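You operate a simulated robot arm through the tools that you are given. There is no shell and no other tool. Be economical: measure what you need, move in short steps, check, and stop when the job is done.

Carry out the task below with a simulated robot arm. There is one attempt and no reset: what you move stays moved.

JOB
Fetch the tall carton and stand it on the dryer top.

It is judged by the outcome, as a careful person would: the job done as asked, and still so three seconds after it is handed in. It fails if anything else is knocked over, pushed out of place, dropped, spilled or broken.

ROBOT AND FRAMES
A 6-joint arm with a two-finger parallel gripper, fixed in place. Base frame: the origin is at the foot of the arm, x ahead of it, y to its left, z up; the work surface is at about z = 0. Readings come in m, degrees, newtons and seconds.
With the tool pointing down near the work surface it reaches from about 0.14 to 0.58 m from the base axis. Its first joint turns from -66.0 to 66.0 degrees. Payload 2.1 kg.
The TCP is the grasp point between the finger pads, 0.03 m short of the fingertips. In the tool frame z runs along the fingers and y along their closing line. Largest opening 0.094 m; finger width 0.028, thickness 0.01; the body of the gripper, 0.05 by 0.096 m, starts 0.055 m behind the TCP.
Orientation is that of the tool frame in the base frame, as [roll, pitch, yaw] about the fixed x, y, z axes, in that order (R = Rz(yaw) Ry(pitch) Rx(roll)). With the fingers straight down and closing along the base's y, the tool's x points along the base's -x, its y along +y and its z along -z.

CONTROLS
- The arm moves only by the tool servo_tool. Its argument "moves" is one flat list of numbers, 5 for each row, row after row: the gripper command, from -1 (shut) to 1 (fully open), values between in proportion, then the shift along the base's x, y, z in m, then the turn about the base's z in degrees. In form: [fingers, tx, ty, tz, twist, fingers, tx, ty, tz, twist, ...]. A call has 1 to 8 rows; each row shifts and turns the commanded pose from where the row before left it. A row lasts 0.2 s, in which the tool goes at most 0.05 m and 8.6 degrees; a call with a longer step from one row to the next is refused whole, and so is a gripper value outside its range. Where a pose cannot be reached the arm comes as near as it can. A force on the tool above 40 N (or 10 N above the force at the start of the call, whichever is more), or a blocked arm, ends the call early, and 0.2 s more pass. Each finger travels about 0.072 m/s and halts on what it meets, pressing with about 36 N; the grip force reading is that of the motor and also rises with nothing between the fingers. The clock runs only during rows and for 0.2 s after the last one: add rows that do not move to give the fingers time. The reply holds the time, the measured pose of the TCP, the force on the tool along the base axes, the opening and the grip force, in the units named above and with some noise.
- Cameras (640 x 400 px; columns grow to the right, rows downward): "scene" is fixed at [0.0238, -0.3475, 0.4657]; the picture's right is [0.96, -0.27, 0.00], its down [-0.19, -0.67, -0.72] and it looks along [0.20, 0.69, -0.69] (base axes); focal length 214 px, centre (320, 200). "wrist" rides on the gripper at [0.076, 0.014, -0.103] in the tool frame; the picture's right is [-0.18, 0.98, 0.00], its down [-0.75, -0.14, -0.64] and it looks along [-0.63, -0.12, 0.77] (tool axes); focal length 243 px, centre (320, 200). There is no depth. A picture from a camera that has moved, and an enlarged one, comes with that camera's place and axes in the base frame and with its lens. The place of the scene camera against the robot may be out by one fixed shift of up to 0.018 m in any direction.
- grab_frame(camera): a new picture of that camera. It takes no simulated time.
- inspect(camera, box): a new picture of the part [left, top, right, bottom] of that camera's present view, enlarged. It takes no simulated time.
- hand_in(): hands the job in; it is judged then, once.

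Work in short steps. Places have to be worked out from the pictures, the camera data and where the tool is seen: move nearer, look again, correct. Check each grasp and each placing, and mend what went wrong. You have 90 turns and 36 pictures in all, those below and enlarged ones among them. Open the gripper and draw the arm clear of the work before you hand the job in, unless the task says otherwise; then end with one line.

The tools are called as a command line: name --argument value ..., lists and objects as JSON in quotes. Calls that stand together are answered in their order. servo_tool: Moves the arm, as the interface text tells. Its arguments: {"type":"object","properties":{"moves":{"type":"array","items":{"type":"number"}}},"required":["moves"]} The other tools are called the same way: grab_frame (camera) takes a picture; inspect (camera, box) takes an enlarged picture of a part of a camera's view; hand_in () hands the job in.

At the start:

```text
t: 0.0
tool_pos: [0.319, -0.1262, 0.2871]
tool_rot: [179.9, 0.1, -179.9]
force: [-0.4, -0.2, 0.4]
finger_gap: 0.0941
grasp_force: 0.0
```

scene: 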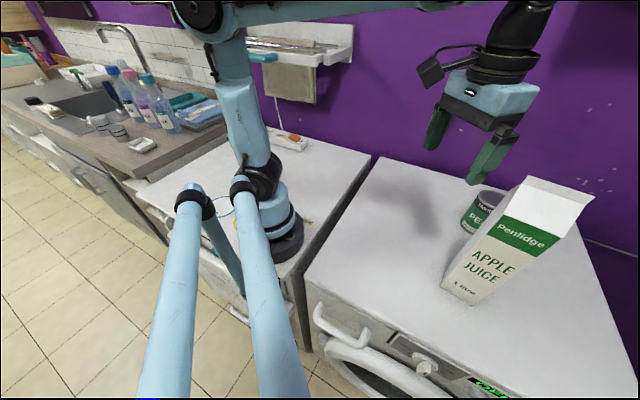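
wrist: 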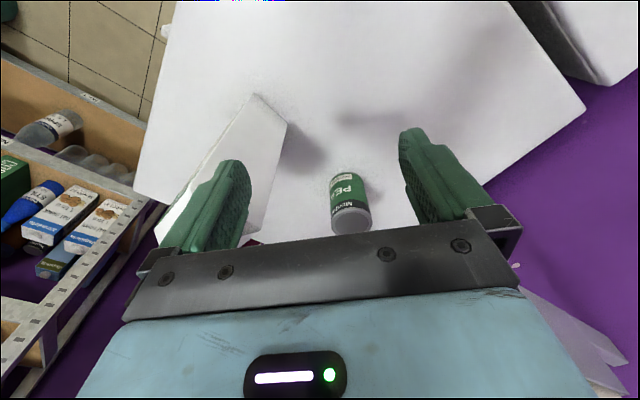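

I'll look closer at both views to identify which appliance is the dryer and where the carton stands.

inspect --camera "scene" --box '[300, 260, 560, 400]'

inspect --camera "scene" --box '[130, 110, 400, 300]'

inspect --camera "wrist" --box '[120, 0, 640, 300]'

```text
2.46 times, centred on (430, 330) of scene
camera zoom: at [0.0238, -0.3475, 0.4657], right [0.96, -0.27, 0.0], down [-0.19, -0.67, -0.72], along [0.2, 0.69, -0.69], focal length 528 px, centre (49, -120)
```

zoom: 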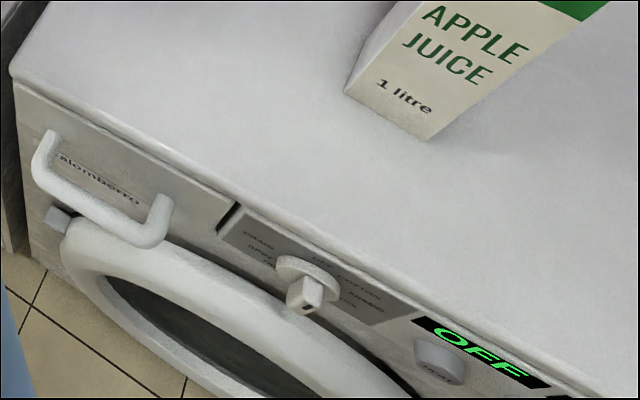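

```text
2.11 times, centred on (265, 205) of scene
camera zoom: at [0.0238, -0.3475, 0.4657], right [0.96, -0.27, 0.0], down [-0.19, -0.67, -0.72], along [0.2, 0.69, -0.69], focal length 452 px, centre (436, 190)
```

zoom: 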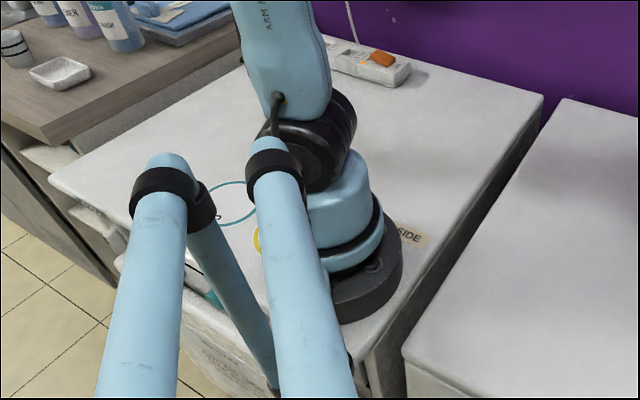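

```text
1.23 times, centred on (380, 150) of wrist
camera zoom: at [0.242, -0.1126, 0.39], right [0.18, 0.98, 0.0], down [0.75, -0.14, 0.64], along [0.63, -0.12, -0.77], focal length 299 px, centre (246, 262)
```

zoom: 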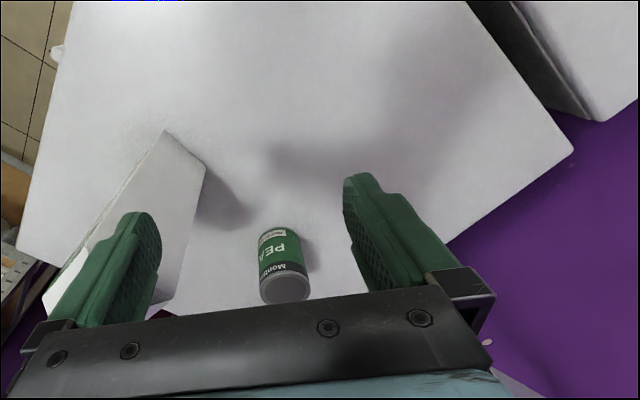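

The right-hand machine's knob reads "DRAIN … COTTON" (washer-like). I'll read more of the markings on both machines.

inspect --camera "scene" --box '[190, 180, 320, 260]'

inspect --camera "scene" --box '[380, 320, 508, 400]'

inspect --camera "scene" --box '[180, 240, 310, 322]'

```text
4.92 times, centred on (255, 220) of scene
camera zoom: at [0.0238, -0.3475, 0.4657], right [0.96, -0.27, 0.0], down [-0.19, -0.67, -0.72], along [0.2, 0.69, -0.69], focal length 1056 px, centre (640, 102)
```

zoom: 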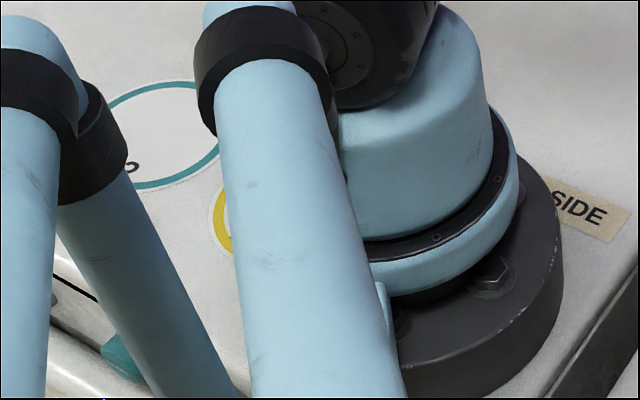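

```text
5.00 times, centred on (444, 360) of scene
camera zoom: at [0.0238, -0.3475, 0.4657], right [0.96, -0.27, 0.0], down [-0.19, -0.67, -0.72], along [0.2, 0.69, -0.69], focal length 1072 px, centre (-300, -600)
```

zoom: 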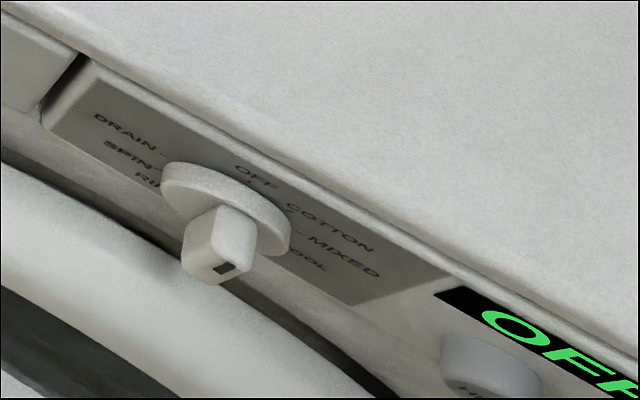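

```text
4.88 times, centred on (245, 281) of scene
camera zoom: at [0.0238, -0.3475, 0.4657], right [0.96, -0.27, 0.0], down [-0.19, -0.67, -0.72], along [0.2, 0.69, -0.69], focal length 1046 px, centre (686, -195)
```

zoom: 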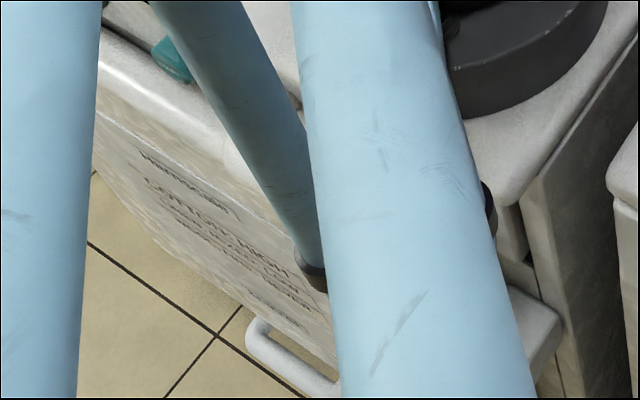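

The right machine has a wash programme knob (drain/spin/rinse), so it's the washer. The dryer is the left machine the arm stands on. I judge the carton centre to be near (0.38, -0.24), with faces turned about 32°, and the can near (0.53, -0.115). I'll rise first, turn the tool 32°, and look again.

servo_tool --moves '[1, 0, 0, 0.04, 0, 1, 0, 0, 0.04, 8, 1, 0, 0, 0.03, 8, 1, 0, 0, 0, 8, 1, 0, 0, 0, 8]'

grab_frame --camera "wrist"

```text
t: 1.2
tool_pos: [0.3183, -0.1237, 0.3965]
tool_rot: [179.9, 0.1, -147.8]
force: [0.0, 0.1, -0.2]
finger_gap: 0.0938
grasp_force: 0.1
```

```text
27 pictures are left
camera wrist: at [0.2465, -0.1547, 0.4992], right [-0.37, 0.93, 0.0], down [0.71, 0.28, 0.64], along [0.6, 0.24, -0.77], focal length 243 px, centre (320, 200)
```

wrist: 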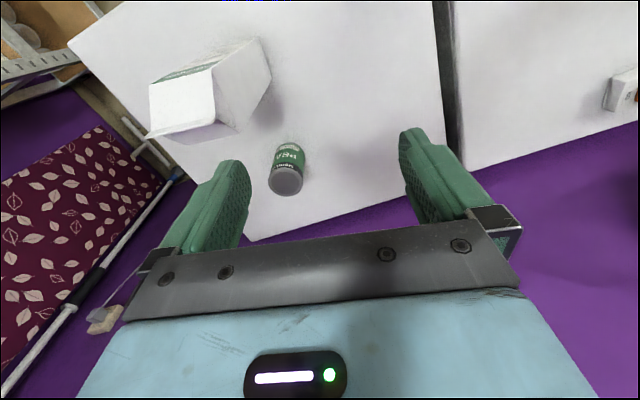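

inspect --camera "wrist" --box '[120, 20, 320, 200]'

```text
2.22 times, centred on (220, 110) of wrist
camera zoom: at [0.2465, -0.1547, 0.4992], right [-0.37, 0.93, 0.0], down [0.71, 0.28, 0.64], along [0.6, 0.24, -0.77], focal length 539 px, centre (542, 400)
```

zoom: 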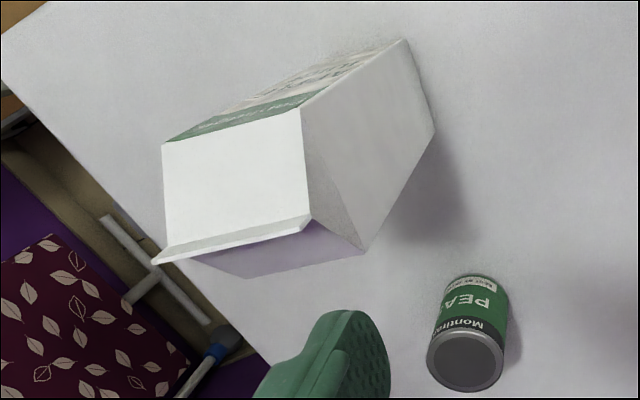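

Two views agree: carton 0.066 m square, centre (0.3825, -0.2415), faces at 34°, shoulder at z≈0.237, ridge ≈0.277. I'll move over it at height and check before descending.

servo_tool --moves '[1, 0.0214, -0.0393, 0, 2, 1, 0.0214, -0.0393, 0, 0, 1, 0.0214, -0.0392, 0, 0, 1, 0, 0, 0, 0]'

grab_frame --camera "wrist"

grab_frame --camera "scene"

```text
t: 2.2
tool_pos: [0.3709, -0.2362, 0.379]
tool_rot: [179.9, 0.1, -145.9]
force: [0.2, -1.1, -0.2]
finger_gap: 0.0942
grasp_force: 0.1
out of reach, approached as far as the arm can: row 3
```

```text
25 pictures are left
camera wrist: at [0.3005, -0.2683, 0.4818], right [-0.4, 0.92, 0.0], down [0.7, 0.3, 0.64], along [0.59, 0.26, -0.77], focal length 243 px, centre (320, 200)
```

wrist: 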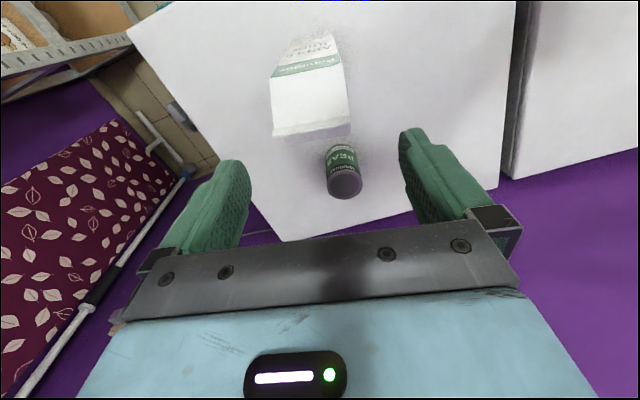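

```text
24 pictures are left
```

scene: 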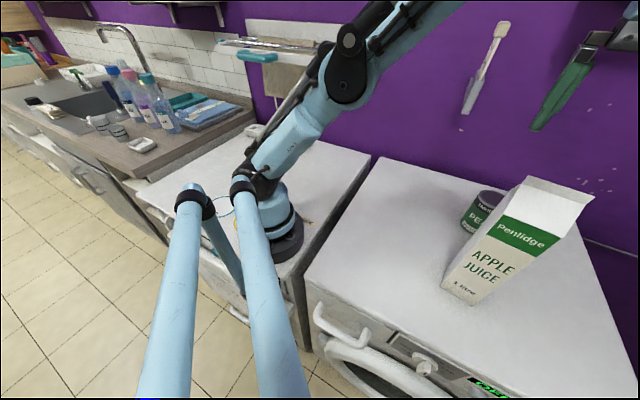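

The carton checks out again (corner at (0.335, -0.231)), but reach is limited at this height. I'll lower to about z=0.32 and read the pose.

servo_tool --moves '[1, 0, 0, -0.03, 0, 1, 0, 0, -0.03, 0, 1, 0, 0, 0, 0]'

```text
t: 3.0
tool_pos: [0.3701, -0.2346, 0.3216]
tool_rot: [179.9, 0.0, -145.8]
force: [0.3, -0.3, 0.0]
finger_gap: 0.0939
grasp_force: 0.1
```

The command restarted from the reached pose. I'll correct laterally by (+0.0125, -0.007) and come to z≈0.30.

servo_tool --moves '[1, 0.0125, -0.007, -0.015, 0, 1, 0, 0, 0, 0]'

grab_frame --camera "scene"

grab_frame --camera "wrist"

```text
t: 3.6
tool_pos: [0.3836, -0.242, 0.3051]
tool_rot: [179.8, 0.1, -145.8]
force: [-0.1, -0.4, 0.1]
finger_gap: 0.094
grasp_force: 0.1
```

```text
23 pictures are left
```

scene: 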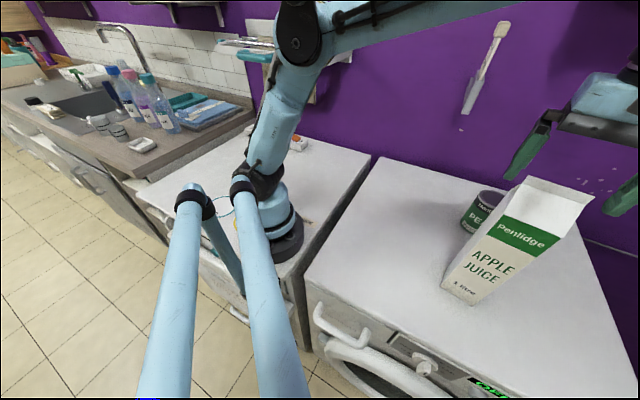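

```text
22 pictures are left
camera wrist: at [0.3118, -0.2722, 0.4079], right [-0.4, 0.92, 0.0], down [0.7, 0.3, 0.64], along [0.59, 0.26, -0.77], focal length 243 px, centre (320, 200)
```

wrist: 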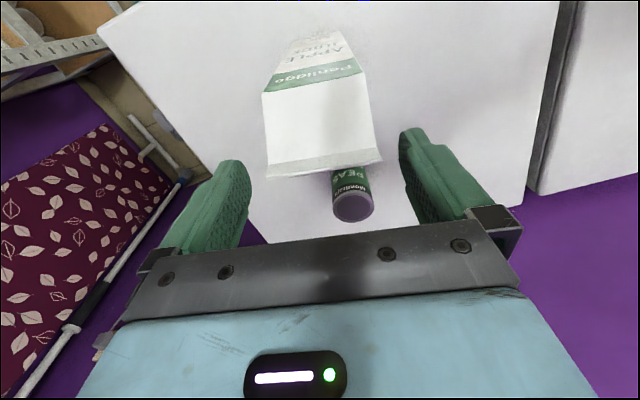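

The ridge is centred between the fingers to within about 3 mm. I'll descend to z≈0.228 with a small lateral trim.

servo_tool --moves '[1, -0.0015, 0.0025, -0.025, -1, 1, 0, 0, -0.025, 0, 1, 0, 0, -0.026, 0, 1, 0, 0, 0, 0]'

grab_frame --camera "scene"

grab_frame --camera "wrist"

```text
t: 4.4
tool_pos: [0.3808, -0.2431, 0.2352]
tool_rot: [-179.9, 0.3, -146.9]
force: [2.0, -1.6, 14.8]
finger_gap: 0.0941
grasp_force: 0.2
stopped in row 4: the force on the tool passed its limit (the readings are from after the stop); the commanded pose is now the measured one
```

```text
21 pictures are left
```

scene: 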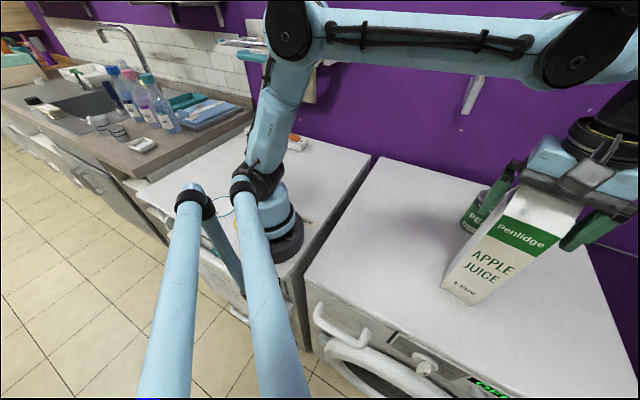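

```text
20 pictures are left
camera wrist: at [0.3084, -0.2735, 0.3373], right [-0.38, 0.92, 0.0], down [0.71, 0.29, 0.65], along [0.6, 0.25, -0.76], focal length 243 px, centre (320, 200)
```

wrist: 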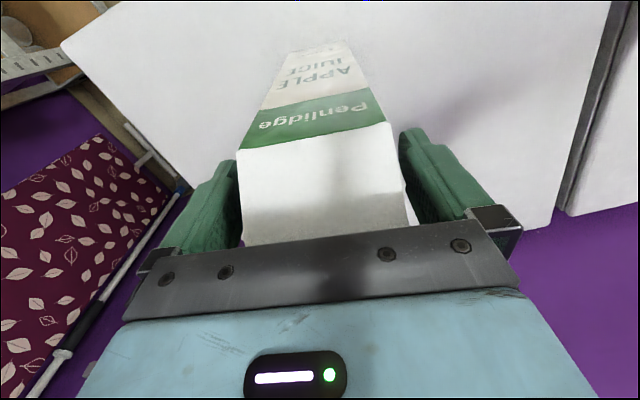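

The palm just touched the ridge at TCP z≈0.235 (ridge ≈0.29). The carton is still upright between the fingers. I'll back up 3 mm and close.

servo_tool --moves '[1, 0, 0, 0.003, 0, -1, 0, 0, 0, 0, -1, 0, 0, 0, 0, -1, 0, 0, 0, 0, -1, 0, 0, 0, 0]'

grab_frame --camera "wrist"

```text
t: 5.6
tool_pos: [0.381, -0.2421, 0.2377]
tool_rot: [-180.0, 0.1, -146.9]
force: [-0.3, 0.9, 0.1]
finger_gap: 0.0746
grasp_force: 36.4
```

```text
19 pictures are left
camera wrist: at [0.3083, -0.2732, 0.3393], right [-0.38, 0.92, 0.0], down [0.71, 0.29, 0.64], along [0.6, 0.25, -0.76], focal length 243 px, centre (320, 200)
```

wrist: 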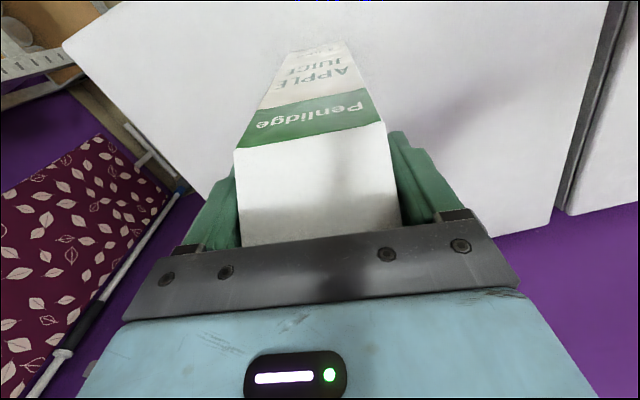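

The gap reads 0.0746, more than my 0.066 body estimate, so the fingers may be bearing on the overhanging ridge. I'll look closely at the contact.

inspect --camera "scene" --box '[440, 120, 640, 310]'

inspect --camera "wrist" --box '[180, 30, 460, 260]'

```text
2.11 times, centred on (540, 215) of scene
camera zoom: at [0.0238, -0.3475, 0.4657], right [0.96, -0.27, 0.0], down [-0.19, -0.67, -0.72], along [0.2, 0.69, -0.69], focal length 452 px, centre (-143, 168)
```

zoom: 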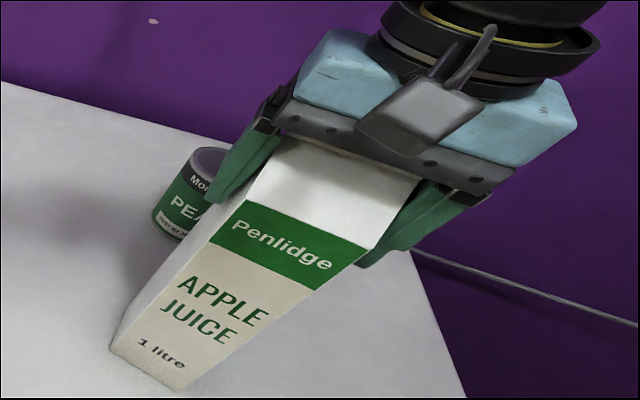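

```text
1.74 times, centred on (320, 145) of wrist
camera zoom: at [0.3083, -0.2732, 0.3393], right [-0.38, 0.92, 0.0], down [0.71, 0.29, 0.64], along [0.6, 0.25, -0.76], focal length 422 px, centre (320, 296)
```

zoom: 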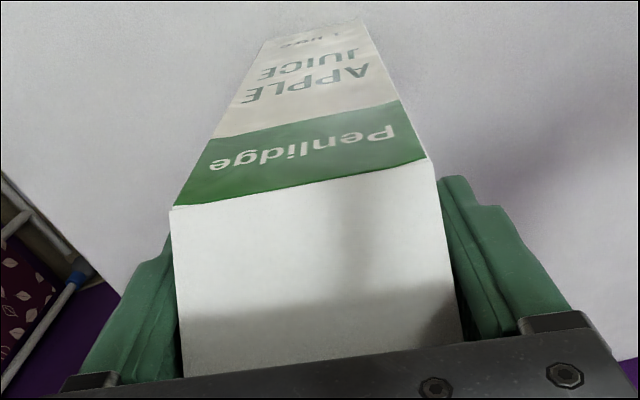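

Triangulating the shoulder edge still gives a body about 0.066 wide, so the fingers are most likely bearing on the overhanging ridge seal, a poor hold. I'll open, rise clear, and turn 90° to grip the flat front and back faces instead.

servo_tool --moves '[1, 0, 0, 0, 0, 1, 0, 0, 0, 0, 1, 0, 0, 0.025, 0, 1, 0, 0, 0.035, 0, 1, 0, 0, 0.035, 0, 1, 0, 0, 0, 0]'

servo_tool --moves '[1, 0, 0, 0, -8, 1, 0, 0, 0, -8, 1, 0, 0, 0, -8, 1, 0, 0, 0, -8, 1, 0, 0, 0, -8, 1, 0, 0, 0, -8, 1, 0, 0, 0, -8, 1, 0, 0, 0, -8]'

servo_tool --moves '[1, 0, 0, 0, -8, 1, 0, 0, 0, -2, 1, 0, 0, 0, 0]'

grab_frame --camera "wrist"

grab_frame --camera "scene"

```text
t: 7.0
tool_pos: [0.3826, -0.2422, 0.334]
tool_rot: [180.0, 0.2, -147.0]
force: [0.7, -0.2, -0.2]
finger_gap: 0.0941
grasp_force: 0.0
```

```text
t: 8.8
tool_pos: [0.381, -0.2428, 0.3325]
tool_rot: [-180.0, 0.1, 148.9]
force: [-0.7, 0.3, 0.3]
finger_gap: 0.094
grasp_force: 0.0
```

```text
t: 9.6
tool_pos: [0.3799, -0.2433, 0.3331]
tool_rot: [180.0, 0.2, 139.2]
force: [-1.0, -0.8, 0.7]
finger_gap: 0.0942
grasp_force: 0.0
```

```text
16 pictures are left
camera wrist: at [0.332, -0.1826, 0.4348], right [0.78, 0.62, 0.0], down [0.47, -0.6, 0.64], along [0.4, -0.51, -0.76], focal length 243 px, centre (320, 200)
```

wrist: 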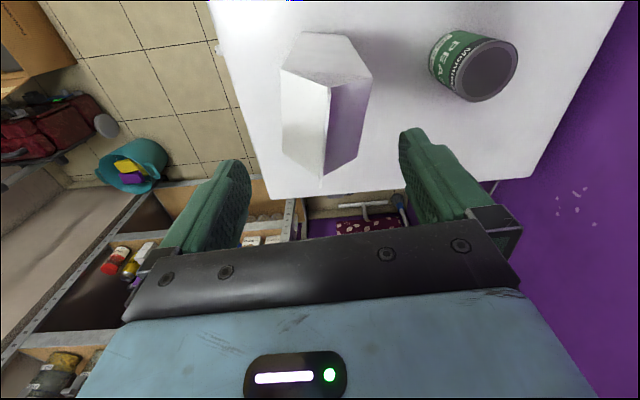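

```text
15 pictures are left
```

scene: 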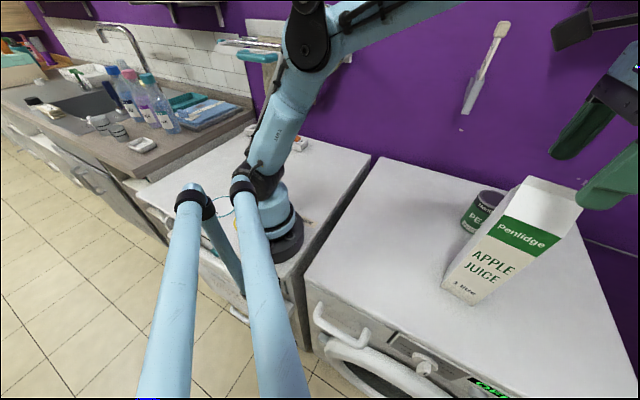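

Another 16° is needed (yaw 139 → 123). Then I'll re-measure the carton.

servo_tool --moves '[1, 0, 0, 0, -8, 1, 0, 0, 0, -8, 1, 0, 0, 0, 0]'

inspect --camera "wrist" --box '[200, 0, 520, 240]'

```text
t: 10.4
tool_pos: [0.3799, -0.2435, 0.3324]
tool_rot: [180.0, 0.2, 123.0]
force: [-0.7, -0.6, 0.0]
finger_gap: 0.094
grasp_force: 0.1
```

```text
1.67 times, centred on (360, 120) of wrist
camera zoom: at [0.3502, -0.172, 0.4345], right [0.92, 0.38, 0.0], down [0.29, -0.71, 0.64], along [0.25, -0.6, -0.76], focal length 404 px, centre (253, 333)
```

zoom: 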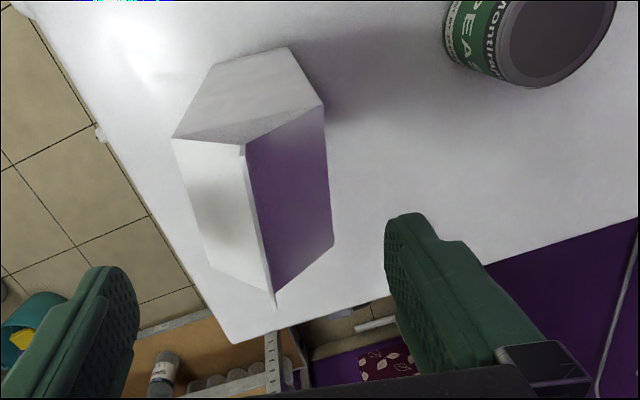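

Re-measured: the centre is (0.383, -0.241), essentially unmoved, and the yaw matches. I'll trim and descend to z≈0.239.

servo_tool --moves '[1, 0.003, 0.002, -0.02, 0, 1, 0, 0, -0.025, 0, 1, 0, 0, -0.025, 0, 1, 0, 0, -0.023, 0, 1, 0, 0, 0, 0]'

servo_tool --moves '[-1, 0, 0, 0, 0, -1, 0, 0, 0, 0, -1, 0, 0, 0, 0, -1, 0, 0, 0, 0]'

inspect --camera "scene" --box '[420, 100, 640, 320]'

```text
t: 11.6
tool_pos: [0.3837, -0.2394, 0.2395]
tool_rot: [-179.9, 0.3, 123.1]
force: [-0.1, -0.2, 0.2]
finger_gap: 0.0937
grasp_force: 0.0
```

```text
t: 12.6
tool_pos: [0.3823, -0.2405, 0.24]
tool_rot: [-179.9, 0.2, 123.1]
force: [-2.1, -1.1, -0.7]
finger_gap: 0.0743
grasp_force: 36.0
```

```text
1.82 times, centred on (530, 210) of scene
camera zoom: at [0.0238, -0.3475, 0.4657], right [0.96, -0.27, 0.0], down [-0.19, -0.67, -0.72], along [0.2, 0.69, -0.69], focal length 390 px, centre (-62, 182)
```

zoom: 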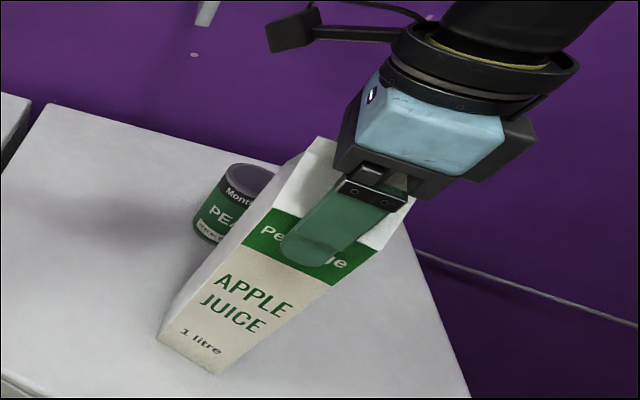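

The same 0.074 gap now sits flat on front and back faces, so the body really is about 0.074 wide and the grip is good. I'll lift a little, drawing slightly inward.

servo_tool --moves '[-1, 0, 0, 0.015, 0, -1, 0, 0, 0.02, 0, -1, -0.01, 0.006, 0.025, 0, -1, 0, 0, 0, 0]'

grab_frame --camera "scene"

```text
t: 13.6
tool_pos: [0.3737, -0.2338, 0.3001]
tool_rot: [-180.0, 0.2, 123.0]
force: [-0.5, 0.2, -11.0]
finger_gap: 0.0746
grasp_force: 35.8
```

```text
12 pictures are left
```

scene: 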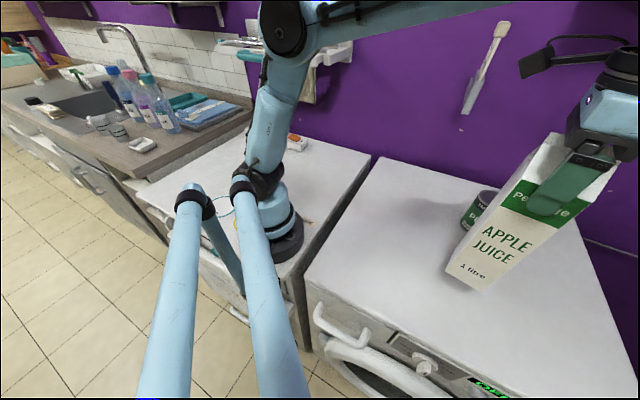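

The carton hangs straight at about 11 N. I'll draw inward to r≈0.36 while raising to z≈0.36, clear of the can and of both tops.

servo_tool --moves '[-1, -0.017, 0.011, 0.01, 0, -1, -0.017, 0.011, 0.02, 0, -1, -0.017, 0.011, 0.02, 0, -1, -0.017, 0.01, 0.01, 0, -1, 0, 0, 0, 0]'

```text
t: 14.8
tool_pos: [0.3062, -0.1926, 0.3586]
tool_rot: [180.0, 0.2, 123.1]
force: [0.1, -0.5, -11.0]
finger_gap: 0.0745
grasp_force: 36.0
```

Now I'll swing along the arc toward the dryer, first half, turning the tool with it.

servo_tool --moves '[-1, 0.017, 0.0302, 0, 5.5, -1, 0.0141, 0.0317, 0, 5.5, -1, 0.011, 0.0329, 0, 5.5, -1, 0.0078, 0.0338, 0, 5.5, -1, 0.0045, 0.0345, 0, 5.5, -1, 0.0012, 0.0347, 0, 5.5, -1, -0.0022, 0.0346, 0, 5.5, -1, 0, 0, 0, 0]'

grab_frame --camera "scene"

```text
t: 16.6
tool_pos: [0.3608, 0.0384, 0.3596]
tool_rot: [-180.0, 0.3, 161.6]
force: [-0.1, -0.9, -10.5]
finger_gap: 0.0745
grasp_force: 36.2
```

```text
11 pictures are left
```

scene: 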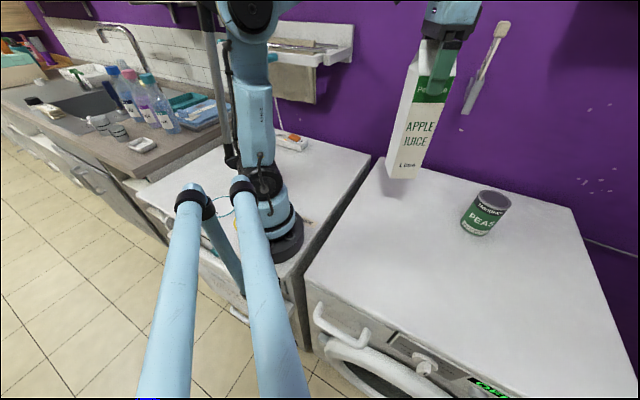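

The carton is upright and clear of everything. I'll continue to about (0.207, 0.247), over the dryer.

servo_tool --moves '[-1, -0.0192, 0.0261, 0, 5.5, -1, -0.0192, 0.0261, 0, 5.5, -1, -0.0192, 0.0261, 0, 5.5, -1, -0.0192, 0.0261, 0, 5.5, -1, -0.0192, 0.0261, 0, 5.5, -1, -0.0192, 0.0261, 0, 5.5, -1, -0.0192, 0.0261, 0, 5.5, -1, 0, 0, 0, 0]'

grab_frame --camera "scene"

grab_frame --camera "wrist"

```text
t: 18.4
tool_pos: [0.2235, 0.2235, 0.3606]
tool_rot: [180.0, 0.2, -159.9]
force: [-0.1, -0.7, -11.6]
finger_gap: 0.0743
grasp_force: 36.2
```

```text
10 pictures are left
```

scene: 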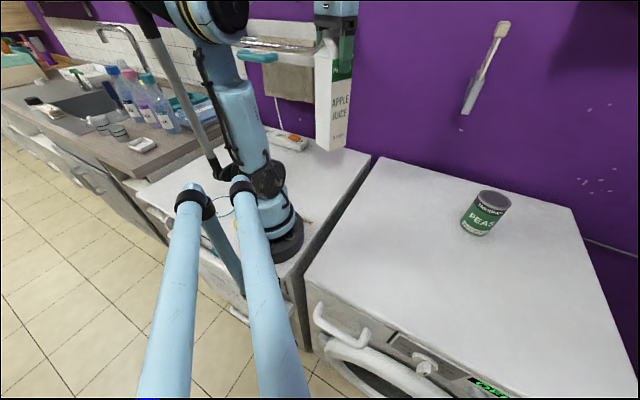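

```text
9 pictures are left
camera wrist: at [0.1457, 0.2103, 0.4634], right [-0.17, 0.99, 0.0], down [0.75, 0.13, 0.64], along [0.64, 0.11, -0.76], focal length 243 px, centre (320, 200)
```

wrist: 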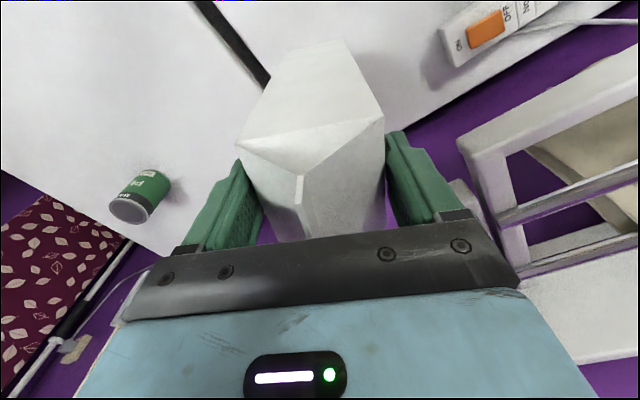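

The dryer edge passes near (0.185, 0.028)–(0.285, 0.142), and the wall shelf is close on the far side. I'll shift away from the wall to about (0.19, 0.215), then lower in steps.

servo_tool --moves '[-1, -0.017, -0.004, 0, 0, -1, -0.0165, -0.0045, 0, 0, -1, 0, 0, -0.02, 0, -1, 0, 0, -0.03, 0, -1, 0, 0, -0.02, 0, -1, 0, 0, 0, 0]'

grab_frame --camera "scene"

grab_frame --camera "wrist"

```text
t: 19.8
tool_pos: [0.1912, 0.215, 0.2878]
tool_rot: [-179.9, 0.3, -160.0]
force: [1.1, 0.0, -10.6]
finger_gap: 0.0743
grasp_force: 36.2
```

```text
8 pictures are left
```

scene: 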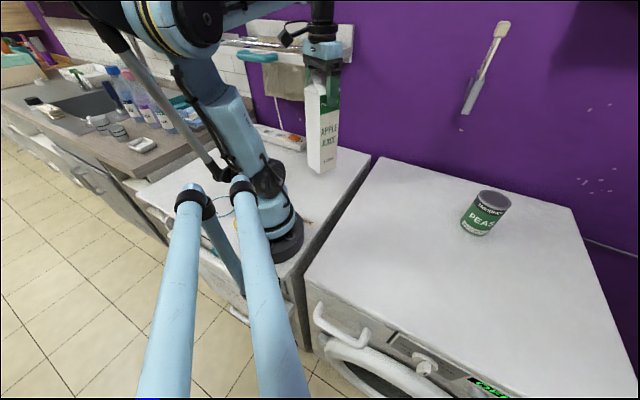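

```text
7 pictures are left
camera wrist: at [0.1141, 0.2013, 0.3913], right [-0.16, 0.99, 0.0], down [0.75, 0.13, 0.64], along [0.64, 0.11, -0.76], focal length 243 px, centre (320, 200)
```

wrist: 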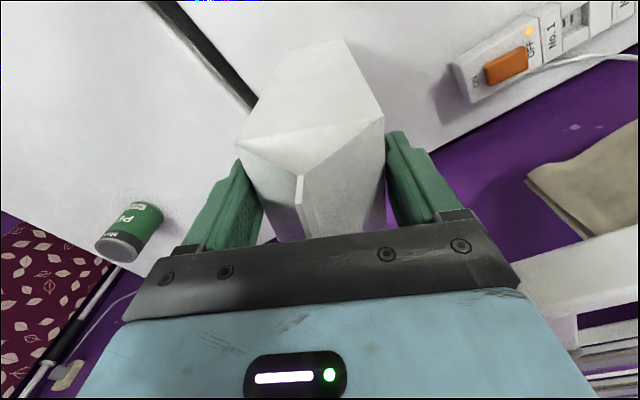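

Placement spot is clear: about 0.1 m from the dryer edge and well short of the power strip. I'll lower to just above the expected contact (TCP z≈0.24).

servo_tool --moves '[-1, 0, 0, -0.02, 0, -1, 0, 0, -0.018, 0, -1, 0, 0, -0.004, 0, -1, 0, 0, 0, 0]'

servo_tool --moves '[-1, 0, 0, -0.003, 0, -1, 0, 0, 0, 0]'

```text
t: 20.8
tool_pos: [0.192, 0.2142, 0.2465]
tool_rot: [-180.0, 0.2, -159.8]
force: [0.4, 0.3, -10.6]
finger_gap: 0.0741
grasp_force: 35.6
```

```text
t: 21.4
tool_pos: [0.1925, 0.2135, 0.2442]
tool_rot: [180.0, 0.2, -159.9]
force: [0.8, -0.9, -10.7]
finger_gap: 0.0742
grasp_force: 35.5
```

No contact yet, so I'll continue in small steps.

servo_tool --moves '[-1, 0, 0, -0.003, 0, -1, 0, 0, 0, 0]'

servo_tool --moves '[-1, 0, 0, -0.002, 0, -1, 0, 0, 0, 0]'

```text
t: 22.0
tool_pos: [0.1919, 0.2137, 0.2405]
tool_rot: [180.0, 0.3, -159.9]
force: [0.4, -0.4, -10.9]
finger_gap: 0.074
grasp_force: 35.9
```

```text
t: 22.6
tool_pos: [0.1917, 0.2143, 0.2393]
tool_rot: [-180.0, 0.2, -160.0]
force: [-1.6, -3.1, 11.8]
finger_gap: 0.074
grasp_force: 35.8
```

Contact: vertical force flipped to +11.8 N at z=0.239, so the carton is seated. I'll ease up 1 mm and open while holding position.

servo_tool --moves '[-1, 0, 0, 0.001, 0, 0.6, 0, 0, 0, 0, 1, 0, 0, 0, 0, 1, 0, 0, 0, 0]'

inspect --camera "scene" --box '[240, 30, 420, 230]'

```text
t: 23.6
tool_pos: [0.1914, 0.2132, 0.2416]
tool_rot: [180.0, 0.2, -159.9]
force: [0.5, 0.4, 0.9]
finger_gap: 0.0941
grasp_force: 0.0
```

```text
2.00 times, centred on (330, 130) of scene
camera zoom: at [0.0238, -0.3475, 0.4657], right [0.96, -0.27, 0.0], down [-0.19, -0.67, -0.72], along [0.2, 0.69, -0.69], focal length 429 px, centre (300, 340)
```

zoom: 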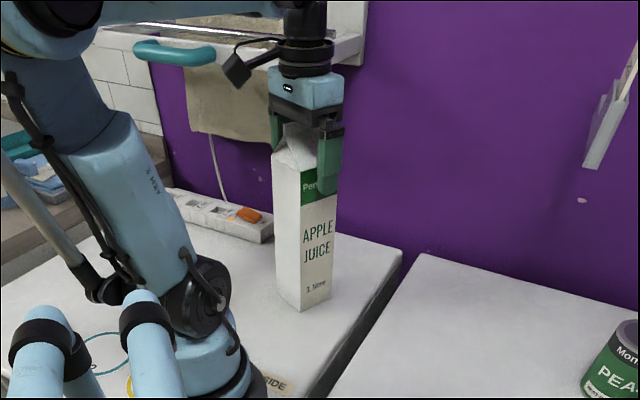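

The carton stands on the dryer top, released. I'll rise straight up and then draw away.

servo_tool --moves '[1, 0, 0, 0.015, 0, 1, 0, 0, 0.025, 0, 1, 0, 0, 0.03, 0, 1, 0, 0, 0.03, 0, 1, 0, 0, 0.02, 0, 1, 0, 0, 0, 0]'

servo_tool --moves '[1, 0.02, -0.03, 0, -4, 1, 0.02, -0.04, 0, -5, 1, 0.02, -0.04, 0, -5, 1, 0.02, -0.04, 0, -5, 1, 0.01, -0.04, 0, -5, 1, 0, 0, 0, 0]'

inspect --camera "scene" --box '[220, 60, 540, 280]'

```text
t: 25.0
tool_pos: [0.1905, 0.2125, 0.3607]
tool_rot: [-179.9, 0.2, -160.0]
force: [-0.3, 0.3, -0.8]
finger_gap: 0.0941
grasp_force: 0.1
```

```text
t: 26.4
tool_pos: [0.2784, 0.0203, 0.3602]
tool_rot: [180.0, 0.2, 176.1]
force: [-0.1, -0.4, 0.5]
finger_gap: 0.0941
grasp_force: 0.1
```

```text
1.82 times, centred on (380, 170) of scene
camera zoom: at [0.0238, -0.3475, 0.4657], right [0.96, -0.27, 0.0], down [-0.19, -0.67, -0.72], along [0.2, 0.69, -0.69], focal length 390 px, centre (211, 254)
```

zoom: 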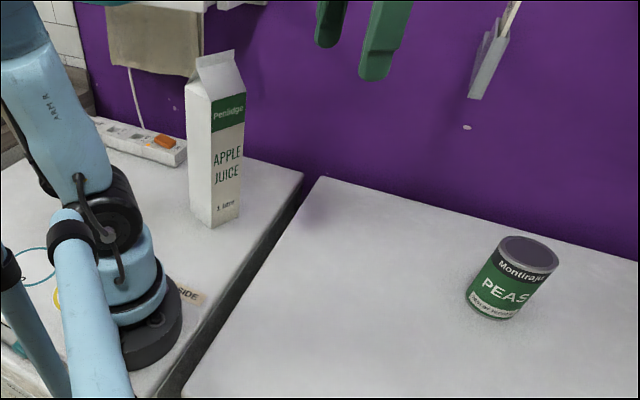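

The carton stands upright on the dryer, the can is untouched, and the arm is clear, so I'm handing in.

hand_in

```text
The job is handed in.
```

The tall apple juice carton is standing upright on the dryer top (the machine the arm is mounted on), released with the arm drawn clear and nothing else moved.
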